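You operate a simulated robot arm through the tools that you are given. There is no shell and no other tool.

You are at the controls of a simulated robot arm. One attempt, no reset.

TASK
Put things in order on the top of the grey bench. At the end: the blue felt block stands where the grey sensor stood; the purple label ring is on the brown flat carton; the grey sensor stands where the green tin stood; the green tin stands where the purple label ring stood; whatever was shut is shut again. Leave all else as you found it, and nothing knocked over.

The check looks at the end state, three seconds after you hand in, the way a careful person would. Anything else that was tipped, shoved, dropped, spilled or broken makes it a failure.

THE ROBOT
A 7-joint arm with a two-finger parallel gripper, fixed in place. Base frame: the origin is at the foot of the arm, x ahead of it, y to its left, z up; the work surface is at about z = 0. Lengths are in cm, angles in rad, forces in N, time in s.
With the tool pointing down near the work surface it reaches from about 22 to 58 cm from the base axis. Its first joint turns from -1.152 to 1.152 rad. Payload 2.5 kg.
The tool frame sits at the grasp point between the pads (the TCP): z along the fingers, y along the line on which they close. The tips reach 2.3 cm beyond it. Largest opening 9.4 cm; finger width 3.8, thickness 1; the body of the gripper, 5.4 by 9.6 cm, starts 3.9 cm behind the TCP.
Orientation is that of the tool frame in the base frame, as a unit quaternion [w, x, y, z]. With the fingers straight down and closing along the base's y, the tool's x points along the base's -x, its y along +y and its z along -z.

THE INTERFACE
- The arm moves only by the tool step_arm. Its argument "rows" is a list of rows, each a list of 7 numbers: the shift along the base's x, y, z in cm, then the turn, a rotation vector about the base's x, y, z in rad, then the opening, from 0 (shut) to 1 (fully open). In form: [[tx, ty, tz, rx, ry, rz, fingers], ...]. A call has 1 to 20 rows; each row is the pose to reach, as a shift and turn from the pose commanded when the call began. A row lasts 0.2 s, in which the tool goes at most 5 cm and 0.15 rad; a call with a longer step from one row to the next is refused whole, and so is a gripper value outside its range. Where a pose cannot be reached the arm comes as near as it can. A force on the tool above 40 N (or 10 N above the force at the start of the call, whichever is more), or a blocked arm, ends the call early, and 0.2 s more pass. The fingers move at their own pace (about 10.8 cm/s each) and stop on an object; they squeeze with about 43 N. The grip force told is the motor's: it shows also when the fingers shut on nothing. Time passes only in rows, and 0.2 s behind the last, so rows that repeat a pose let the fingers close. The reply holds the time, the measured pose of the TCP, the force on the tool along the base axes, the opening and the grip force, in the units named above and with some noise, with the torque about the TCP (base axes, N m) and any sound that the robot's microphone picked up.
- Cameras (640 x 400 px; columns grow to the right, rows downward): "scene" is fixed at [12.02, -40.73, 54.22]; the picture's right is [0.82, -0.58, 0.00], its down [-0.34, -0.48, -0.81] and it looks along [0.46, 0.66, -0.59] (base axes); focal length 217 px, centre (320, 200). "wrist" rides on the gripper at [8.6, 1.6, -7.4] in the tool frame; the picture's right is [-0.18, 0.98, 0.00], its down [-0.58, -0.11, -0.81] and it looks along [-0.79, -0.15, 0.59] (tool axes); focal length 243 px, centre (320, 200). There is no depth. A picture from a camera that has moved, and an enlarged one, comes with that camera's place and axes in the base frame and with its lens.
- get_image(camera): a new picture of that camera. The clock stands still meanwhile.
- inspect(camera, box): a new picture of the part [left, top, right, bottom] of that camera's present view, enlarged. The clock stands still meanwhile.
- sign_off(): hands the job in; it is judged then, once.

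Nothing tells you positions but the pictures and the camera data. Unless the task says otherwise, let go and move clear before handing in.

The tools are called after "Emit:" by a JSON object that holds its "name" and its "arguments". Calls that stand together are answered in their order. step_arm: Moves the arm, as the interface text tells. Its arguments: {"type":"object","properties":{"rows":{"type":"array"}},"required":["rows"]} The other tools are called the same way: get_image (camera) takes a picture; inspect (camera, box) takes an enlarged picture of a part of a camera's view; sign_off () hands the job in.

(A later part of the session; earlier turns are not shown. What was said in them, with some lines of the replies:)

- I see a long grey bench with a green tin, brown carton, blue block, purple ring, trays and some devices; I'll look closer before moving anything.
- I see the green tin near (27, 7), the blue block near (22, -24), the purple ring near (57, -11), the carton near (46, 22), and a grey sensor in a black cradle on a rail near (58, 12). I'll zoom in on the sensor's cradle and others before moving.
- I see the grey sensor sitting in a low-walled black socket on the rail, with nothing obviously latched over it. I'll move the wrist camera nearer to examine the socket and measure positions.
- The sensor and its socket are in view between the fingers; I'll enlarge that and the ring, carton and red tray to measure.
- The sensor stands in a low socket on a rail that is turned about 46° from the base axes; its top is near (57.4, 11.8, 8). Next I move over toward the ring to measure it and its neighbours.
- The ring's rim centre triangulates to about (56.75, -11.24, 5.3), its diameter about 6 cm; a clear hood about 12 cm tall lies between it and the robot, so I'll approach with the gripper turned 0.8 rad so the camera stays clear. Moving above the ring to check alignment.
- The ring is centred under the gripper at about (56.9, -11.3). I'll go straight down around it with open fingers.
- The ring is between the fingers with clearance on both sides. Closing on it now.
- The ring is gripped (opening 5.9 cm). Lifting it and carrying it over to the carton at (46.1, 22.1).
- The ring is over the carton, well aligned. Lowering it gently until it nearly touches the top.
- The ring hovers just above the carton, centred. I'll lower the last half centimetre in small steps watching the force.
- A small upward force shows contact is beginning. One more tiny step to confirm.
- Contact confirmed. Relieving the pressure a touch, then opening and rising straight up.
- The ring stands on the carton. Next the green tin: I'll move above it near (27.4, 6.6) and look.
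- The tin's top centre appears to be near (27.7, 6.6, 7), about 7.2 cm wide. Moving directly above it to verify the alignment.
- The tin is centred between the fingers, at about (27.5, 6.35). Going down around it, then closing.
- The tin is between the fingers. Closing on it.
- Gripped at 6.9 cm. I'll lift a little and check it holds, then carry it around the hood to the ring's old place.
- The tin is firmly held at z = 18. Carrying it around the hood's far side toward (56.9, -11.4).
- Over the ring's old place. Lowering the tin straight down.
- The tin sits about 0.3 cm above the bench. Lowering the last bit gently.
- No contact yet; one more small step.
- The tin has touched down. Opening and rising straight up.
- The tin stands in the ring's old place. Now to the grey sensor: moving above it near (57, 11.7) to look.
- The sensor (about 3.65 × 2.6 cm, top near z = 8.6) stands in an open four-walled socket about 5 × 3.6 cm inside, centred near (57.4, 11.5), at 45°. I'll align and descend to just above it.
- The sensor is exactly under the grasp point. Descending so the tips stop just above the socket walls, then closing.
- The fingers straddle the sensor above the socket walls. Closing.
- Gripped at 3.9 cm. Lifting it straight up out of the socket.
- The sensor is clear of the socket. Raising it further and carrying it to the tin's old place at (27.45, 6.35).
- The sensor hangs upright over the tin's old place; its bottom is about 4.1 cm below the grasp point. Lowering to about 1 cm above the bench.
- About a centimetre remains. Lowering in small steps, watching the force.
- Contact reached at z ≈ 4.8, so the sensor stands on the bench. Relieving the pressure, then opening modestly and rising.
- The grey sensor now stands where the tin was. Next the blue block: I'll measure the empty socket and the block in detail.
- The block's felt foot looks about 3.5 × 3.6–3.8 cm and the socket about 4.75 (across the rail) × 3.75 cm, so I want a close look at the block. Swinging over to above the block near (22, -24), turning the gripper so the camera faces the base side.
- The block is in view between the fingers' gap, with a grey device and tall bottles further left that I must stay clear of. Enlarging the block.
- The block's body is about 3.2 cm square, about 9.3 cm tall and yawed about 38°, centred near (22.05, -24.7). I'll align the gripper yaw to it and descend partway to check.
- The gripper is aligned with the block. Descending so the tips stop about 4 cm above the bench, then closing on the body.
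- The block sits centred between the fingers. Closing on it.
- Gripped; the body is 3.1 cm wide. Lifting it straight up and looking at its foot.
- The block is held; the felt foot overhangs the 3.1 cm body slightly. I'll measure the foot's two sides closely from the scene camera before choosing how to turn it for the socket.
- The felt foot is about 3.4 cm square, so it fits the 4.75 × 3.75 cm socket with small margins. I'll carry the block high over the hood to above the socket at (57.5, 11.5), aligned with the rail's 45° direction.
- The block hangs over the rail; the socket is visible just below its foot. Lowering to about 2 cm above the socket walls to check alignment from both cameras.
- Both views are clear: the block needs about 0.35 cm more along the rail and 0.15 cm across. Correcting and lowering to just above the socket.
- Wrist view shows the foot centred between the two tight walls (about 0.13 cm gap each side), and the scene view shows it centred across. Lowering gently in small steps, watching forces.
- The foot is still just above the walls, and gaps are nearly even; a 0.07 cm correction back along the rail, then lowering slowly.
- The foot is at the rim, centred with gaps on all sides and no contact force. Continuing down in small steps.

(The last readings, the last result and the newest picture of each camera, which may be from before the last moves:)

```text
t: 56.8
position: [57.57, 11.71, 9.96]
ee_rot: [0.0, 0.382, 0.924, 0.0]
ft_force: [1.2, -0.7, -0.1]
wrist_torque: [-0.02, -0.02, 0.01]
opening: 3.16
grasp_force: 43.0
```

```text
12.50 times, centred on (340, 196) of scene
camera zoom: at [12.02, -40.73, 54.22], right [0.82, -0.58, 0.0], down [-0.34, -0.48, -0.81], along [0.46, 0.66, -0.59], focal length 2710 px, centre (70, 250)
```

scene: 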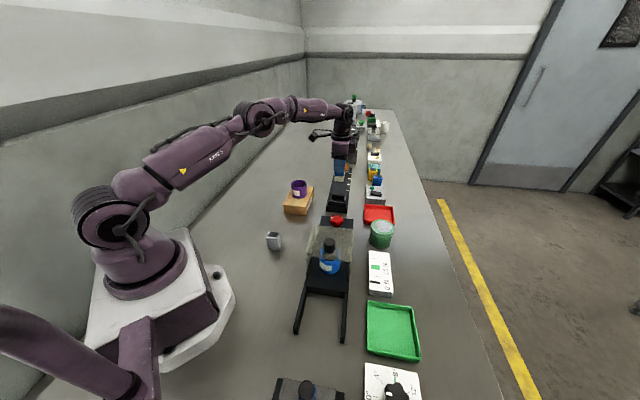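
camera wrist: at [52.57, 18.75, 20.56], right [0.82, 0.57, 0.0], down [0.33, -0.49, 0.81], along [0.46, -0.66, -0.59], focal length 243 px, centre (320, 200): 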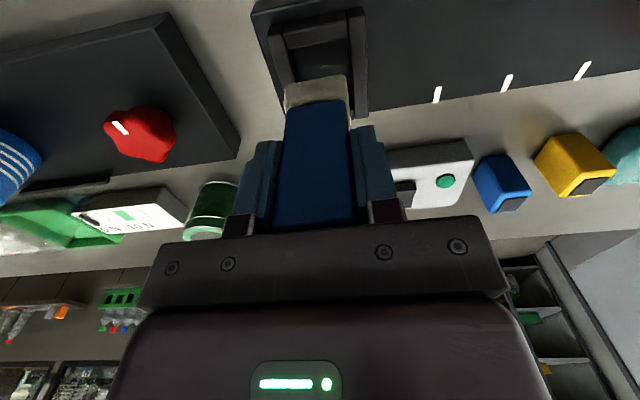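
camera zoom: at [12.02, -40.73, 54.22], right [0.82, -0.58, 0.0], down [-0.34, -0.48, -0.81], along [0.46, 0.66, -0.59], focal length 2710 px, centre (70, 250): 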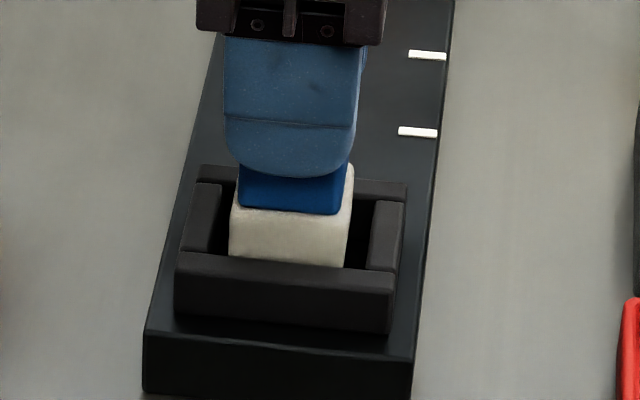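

The foot has entered the socket with no contact force. Continuing down towards the floor.

Emit:
{"name": "step_arm", "arguments": {"rows": [[0, 0, -0.2, 0, 0, 0, 0.22], [0, 0, -0.4, 0, 0, 0, 0.22], [0, 0, -0.6, 0, 0, 0, 0.22], [0, 0, -0.6, 0, 0, 0, 0.22]]}}

Emit:
{"name": "inspect", "arguments": {"camera": "scene", "box": [322, 180, 358, 212]}}

Emit:
{"name": "inspect", "arguments": {"camera": "wrist", "box": [260, 20, 380, 120]}}

```text
t: 57.8
position: [57.54, 11.84, 9.43]
ee_rot: [0.0, 0.382, 0.924, 0.0]
ft_force: [0.1, 0.2, -0.2]
wrist_torque: [0.03, 0.01, 0.03]
opening: 3.15
grasp_force: 43.8
```

```text
12.50 times, centred on (340, 196) of scene
camera zoom: at [12.02, -40.73, 54.22], right [0.82, -0.58, 0.0], down [-0.34, -0.48, -0.81], along [0.46, 0.66, -0.59], focal length 2710 px, centre (70, 250)
```

zoom: 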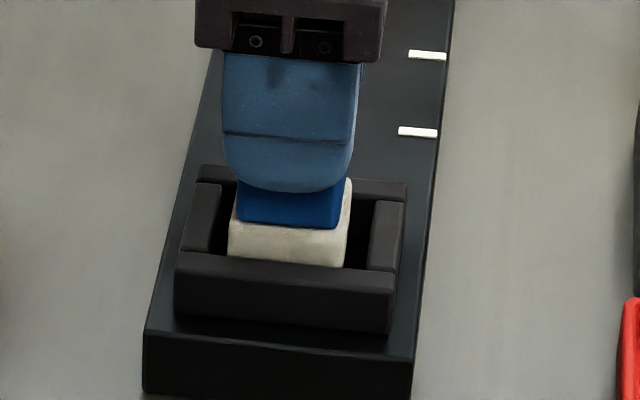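

```text
4.00 times, centred on (320, 70) of wrist
camera zoom: at [52.65, 19.19, 16.92], right [0.82, 0.57, 0.0], down [0.33, -0.49, 0.81], along [0.46, -0.66, -0.59], focal length 970 px, centre (320, 720)
```

zoom: 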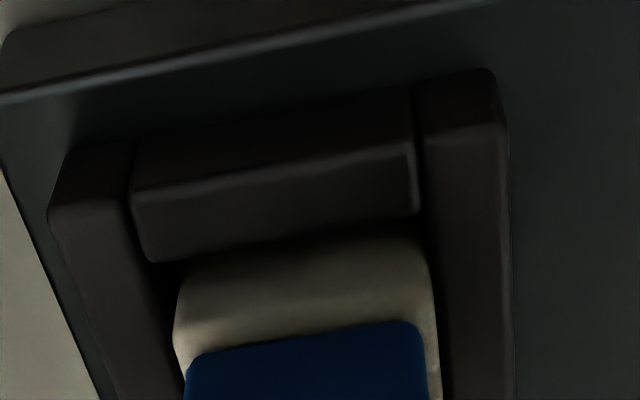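

Sliding in freely. Lowering the last bit until it touches the floor.

Emit:
{"name": "step_arm", "arguments": {"rows": [[0, 0, -0.2, 0, 0, 0, 0.22], [0, 0, -0.35, 0, 0, 0, 0.22], [0, 0, -0.35, 0, 0, 0, 0.22]]}}

```text
t: 58.6
position: [57.58, 11.92, 9.1]
ee_rot: [0.0, 0.382, 0.924, 0.0]
ft_force: [-0.5, 0.6, -0.1]
wrist_torque: [0.01, 0.01, 0.02]
opening: 3.15
grasp_force: 43.0
```

Emit:
{"name": "step_arm", "arguments": {"rows": [[0, 0, -0.1, 0, 0, 0, 0.22], [0, 0, -0.2, 0, 0, 0, 0.22], [0, 0, -0.2, 0, 0, 0, 0.22]]}}

```text
t: 59.4
position: [57.69, 11.9, 9.04]
ee_rot: [0.002, 0.382, 0.924, 0.001]
ft_force: [-1.9, -1.1, 7.1]
wrist_torque: [-0.07, 0.15, -0.03]
opening: 3.14
grasp_force: 43.0
```

The block has reached the socket floor (z ≈ 9.0, 7 N). Checking the picture, then opening and rising.

Emit:
{"name": "step_arm", "arguments": {"rows": [[0, 0, 0.05, 0, 0, 0, 0.22], [0, 0, 0.05, 0, 0, 0, 0.3], [0, 0, 0.05, 0, 0, 0, 0.4], [0, 0, 0.05, 0, 0, 0, 0.55], [0, 0, 0.05, 0, 0, 0, 0.7], [0, 0, 0.05, 0, 0, 0, 0.7]]}}

Emit:
{"name": "inspect", "arguments": {"camera": "scene", "box": [315, 160, 365, 212]}}

Emit:
{"name": "get_image", "arguments": {"camera": "wrist"}}

```text
t: 60.8
position: [57.51, 11.86, 9.1]
ee_rot: [-0.001, 0.381, 0.924, 0.0]
ft_force: [0.1, -0.3, 0.2]
wrist_torque: [-0.05, 0.02, 0.03]
opening: 6.56
grasp_force: 0.1
```

```text
7.69 times, centred on (340, 186) of scene
camera zoom: at [12.02, -40.73, 54.22], right [0.82, -0.58, 0.0], down [-0.34, -0.48, -0.81], along [0.46, 0.66, -0.59], focal length 1667 px, centre (166, 308)
```

zoom: 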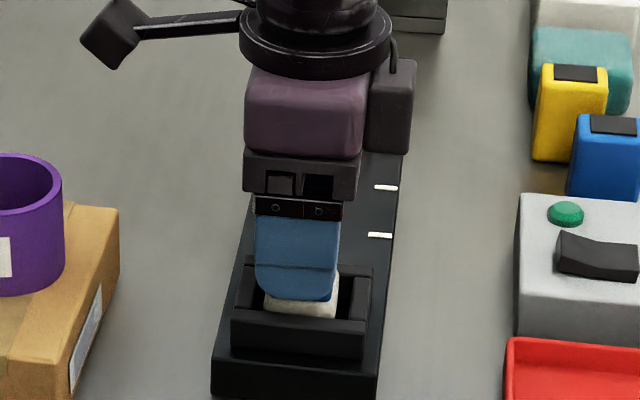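

```text
taken
camera wrist: at [52.63, 19.19, 16.45], right [0.82, 0.57, 0.0], down [0.33, -0.49, 0.81], along [0.46, -0.66, -0.59], focal length 243 px, centre (320, 200)
```

wrist: 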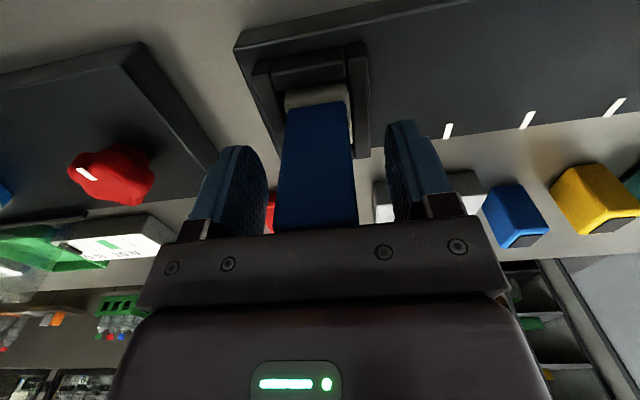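

The block stands in the socket, fingers open and clear. Rising straight up and backing away.

Emit:
{"name": "step_arm", "arguments": {"rows": [[0, 0, 1, 0, 0, 0, 0.7], [0, 0, 3, 0, 0, 0, 0.7], [0, 0, 6, 0, 0, 0, 0.7], [0, 0, 10, 0, 0, 0, 0.7], [-1, 0, 13, 0, 0, 0, 0.7], [-4, 0, 15, 0, 0, 0, 0.7], [-8, -0.5, 16.5, 0, 0, 0, 0.7], [-12, -1, 18, 0, 0, 0, 0.7], [-16, -2, 20, 0, 0, 0, 0.7], [-16, -2, 20, 0, 0, 0, 0.7]]}}

Emit:
{"name": "get_image", "arguments": {"camera": "scene"}}

Emit:
{"name": "inspect", "arguments": {"camera": "scene", "box": [250, 150, 410, 280]}}

Emit:
{"name": "inspect", "arguments": {"camera": "scene", "box": [310, 150, 370, 220]}}

Emit:
{"name": "inspect", "arguments": {"camera": "scene", "box": [260, 270, 440, 400]}}

```text
t: 63.0
position: [41.69, 9.7, 28.89]
ee_rot: [0.0, 0.381, 0.924, 0.0]
ft_force: [-0.2, -0.1, 0.5]
wrist_torque: [0.01, 0.02, -0.02]
opening: 6.58
grasp_force: 0.0
```

```text
taken
```

scene: 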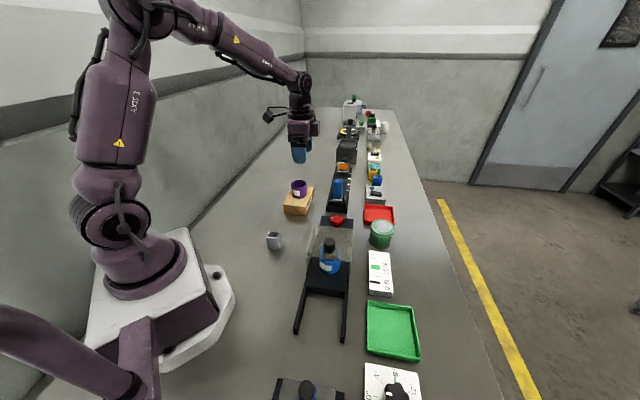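

```text
3.08 times, centred on (330, 215) of scene
camera zoom: at [12.02, -40.73, 54.22], right [0.82, -0.58, 0.0], down [-0.34, -0.48, -0.81], along [0.46, 0.66, -0.59], focal length 667 px, centre (289, 154)
```

zoom: 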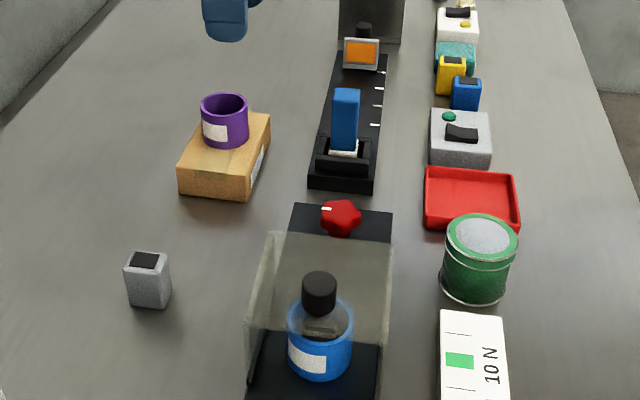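

```text
5.71 times, centred on (340, 185) of scene
camera zoom: at [12.02, -40.73, 54.22], right [0.82, -0.58, 0.0], down [-0.34, -0.48, -0.81], along [0.46, 0.66, -0.59], focal length 1239 px, centre (206, 286)
```

zoom: 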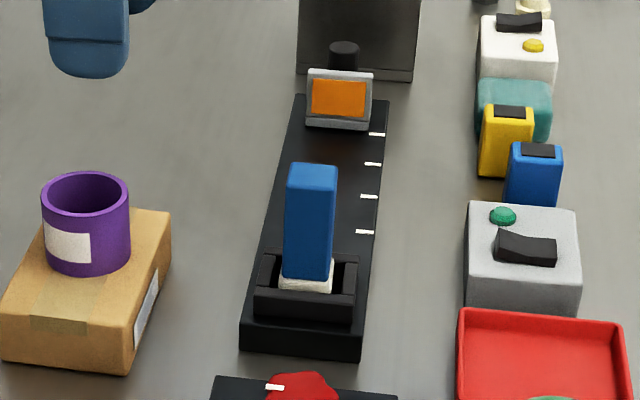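

```text
3.08 times, centred on (350, 335) of scene
camera zoom: at [12.02, -40.73, 54.22], right [0.82, -0.58, 0.0], down [-0.34, -0.48, -0.81], along [0.46, 0.66, -0.59], focal length 667 px, centre (228, -215)
```

zoom: 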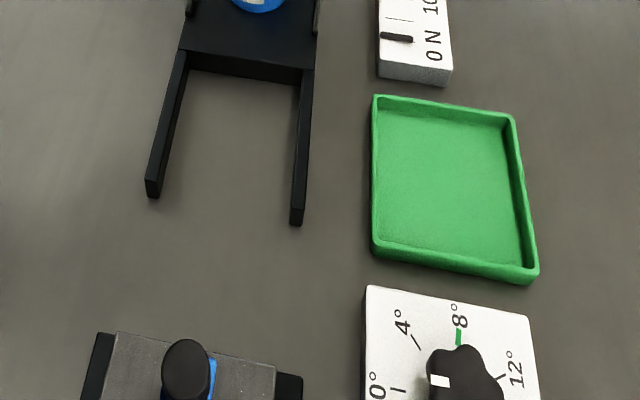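

Everything appears in place: block in the socket, ring on the carton, tin at the ring's place, sensor at the tin's place. I'll check the sensor's and tin's final positions in detail against the starting pictures.

Emit:
{"name": "inspect", "arguments": {"camera": "scene", "box": [255, 220, 295, 260]}}

Emit:
{"name": "inspect", "arguments": {"camera": "scene", "box": [240, 160, 440, 285]}}

Emit:
{"name": "get_image", "arguments": {"camera": "wrist"}}

Emit:
{"name": "inspect", "arguments": {"camera": "scene", "box": [300, 90, 420, 165]}}

```text
10.00 times, centred on (275, 240) of scene
camera zoom: at [12.02, -40.73, 54.22], right [0.82, -0.58, 0.0], down [-0.34, -0.48, -0.81], along [0.46, 0.66, -0.59], focal length 2168 px, centre (770, -200)
```

zoom: 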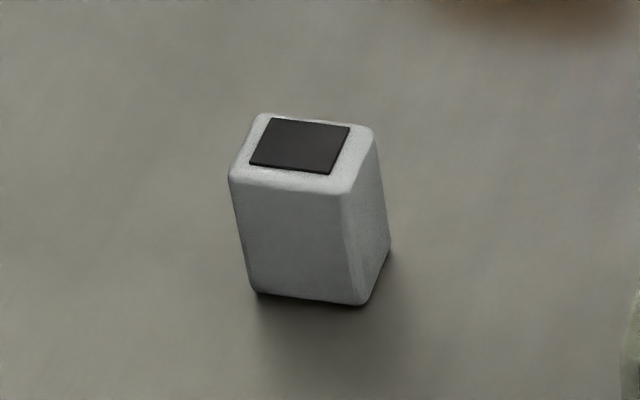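

```text
3.20 times, centred on (340, 222) of scene
camera zoom: at [12.02, -40.73, 54.22], right [0.82, -0.58, 0.0], down [-0.34, -0.48, -0.81], along [0.46, 0.66, -0.59], focal length 694 px, centre (256, 128)
```

zoom: 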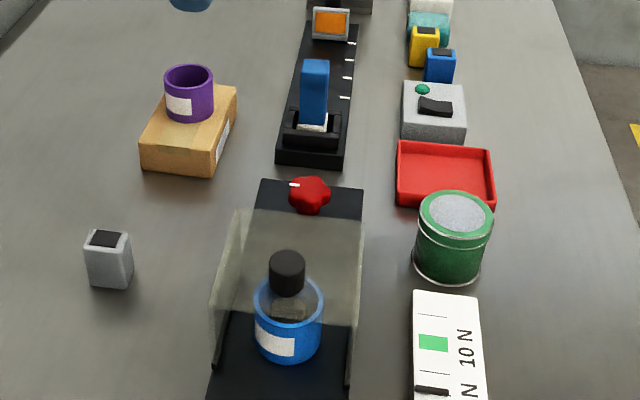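

```text
taken
camera wrist: at [36.72, 17.09, 36.43], right [0.82, 0.57, 0.0], down [0.33, -0.49, 0.81], along [0.46, -0.66, -0.59], focal length 243 px, centre (320, 200)
```

wrist: 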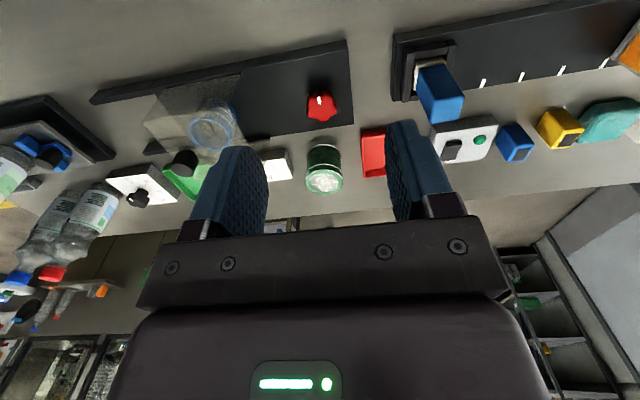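

```text
5.33 times, centred on (360, 128) of scene
camera zoom: at [12.02, -40.73, 54.22], right [0.82, -0.58, 0.0], down [-0.34, -0.48, -0.81], along [0.46, 0.66, -0.59], focal length 1156 px, centre (107, 587)
```

zoom: 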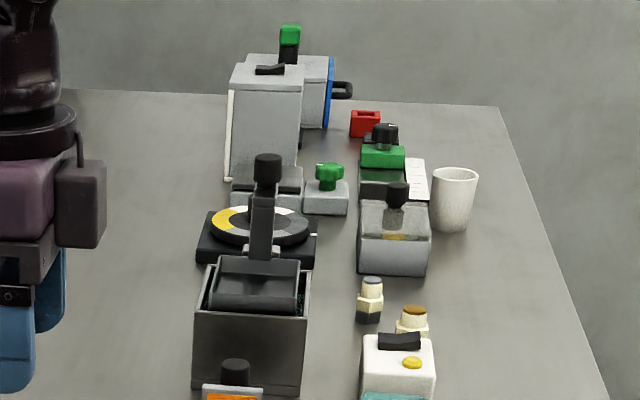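

All four items are where they should be and upright. The sensor and tin are within about half a centimetre of their target spots. Nothing was opened, the surroundings match the starting pictures, and the gripper is empty and clear, so I'm handing in.

Emit:
{"name": "sign_off", "arguments": {}}

```text
The job is handed in.
```

I put all four items where you asked and handed the job in. The result of the check hasn't come back, so this is from my last pictures.

- **Blue felt block:** it stands in the socket on the rail where the grey sensor stood. I turned it a quarter turn from how the sensor's grip was set, and it went down to the floor of the socket without touching the walls.
- **Purple label ring:** it stands near the middle of the brown flat carton.
- **Grey sensor:** it stands where the green tin stood, within about half a centimetre.
- **Green tin:** it stands where the ring stood, also within about half a centimetre.

I opened nothing, so there was nothing to shut again. I saw nothing else moved or knocked over in the parts of the bench the cameras showed. The gripper is empty and clear of the bench.
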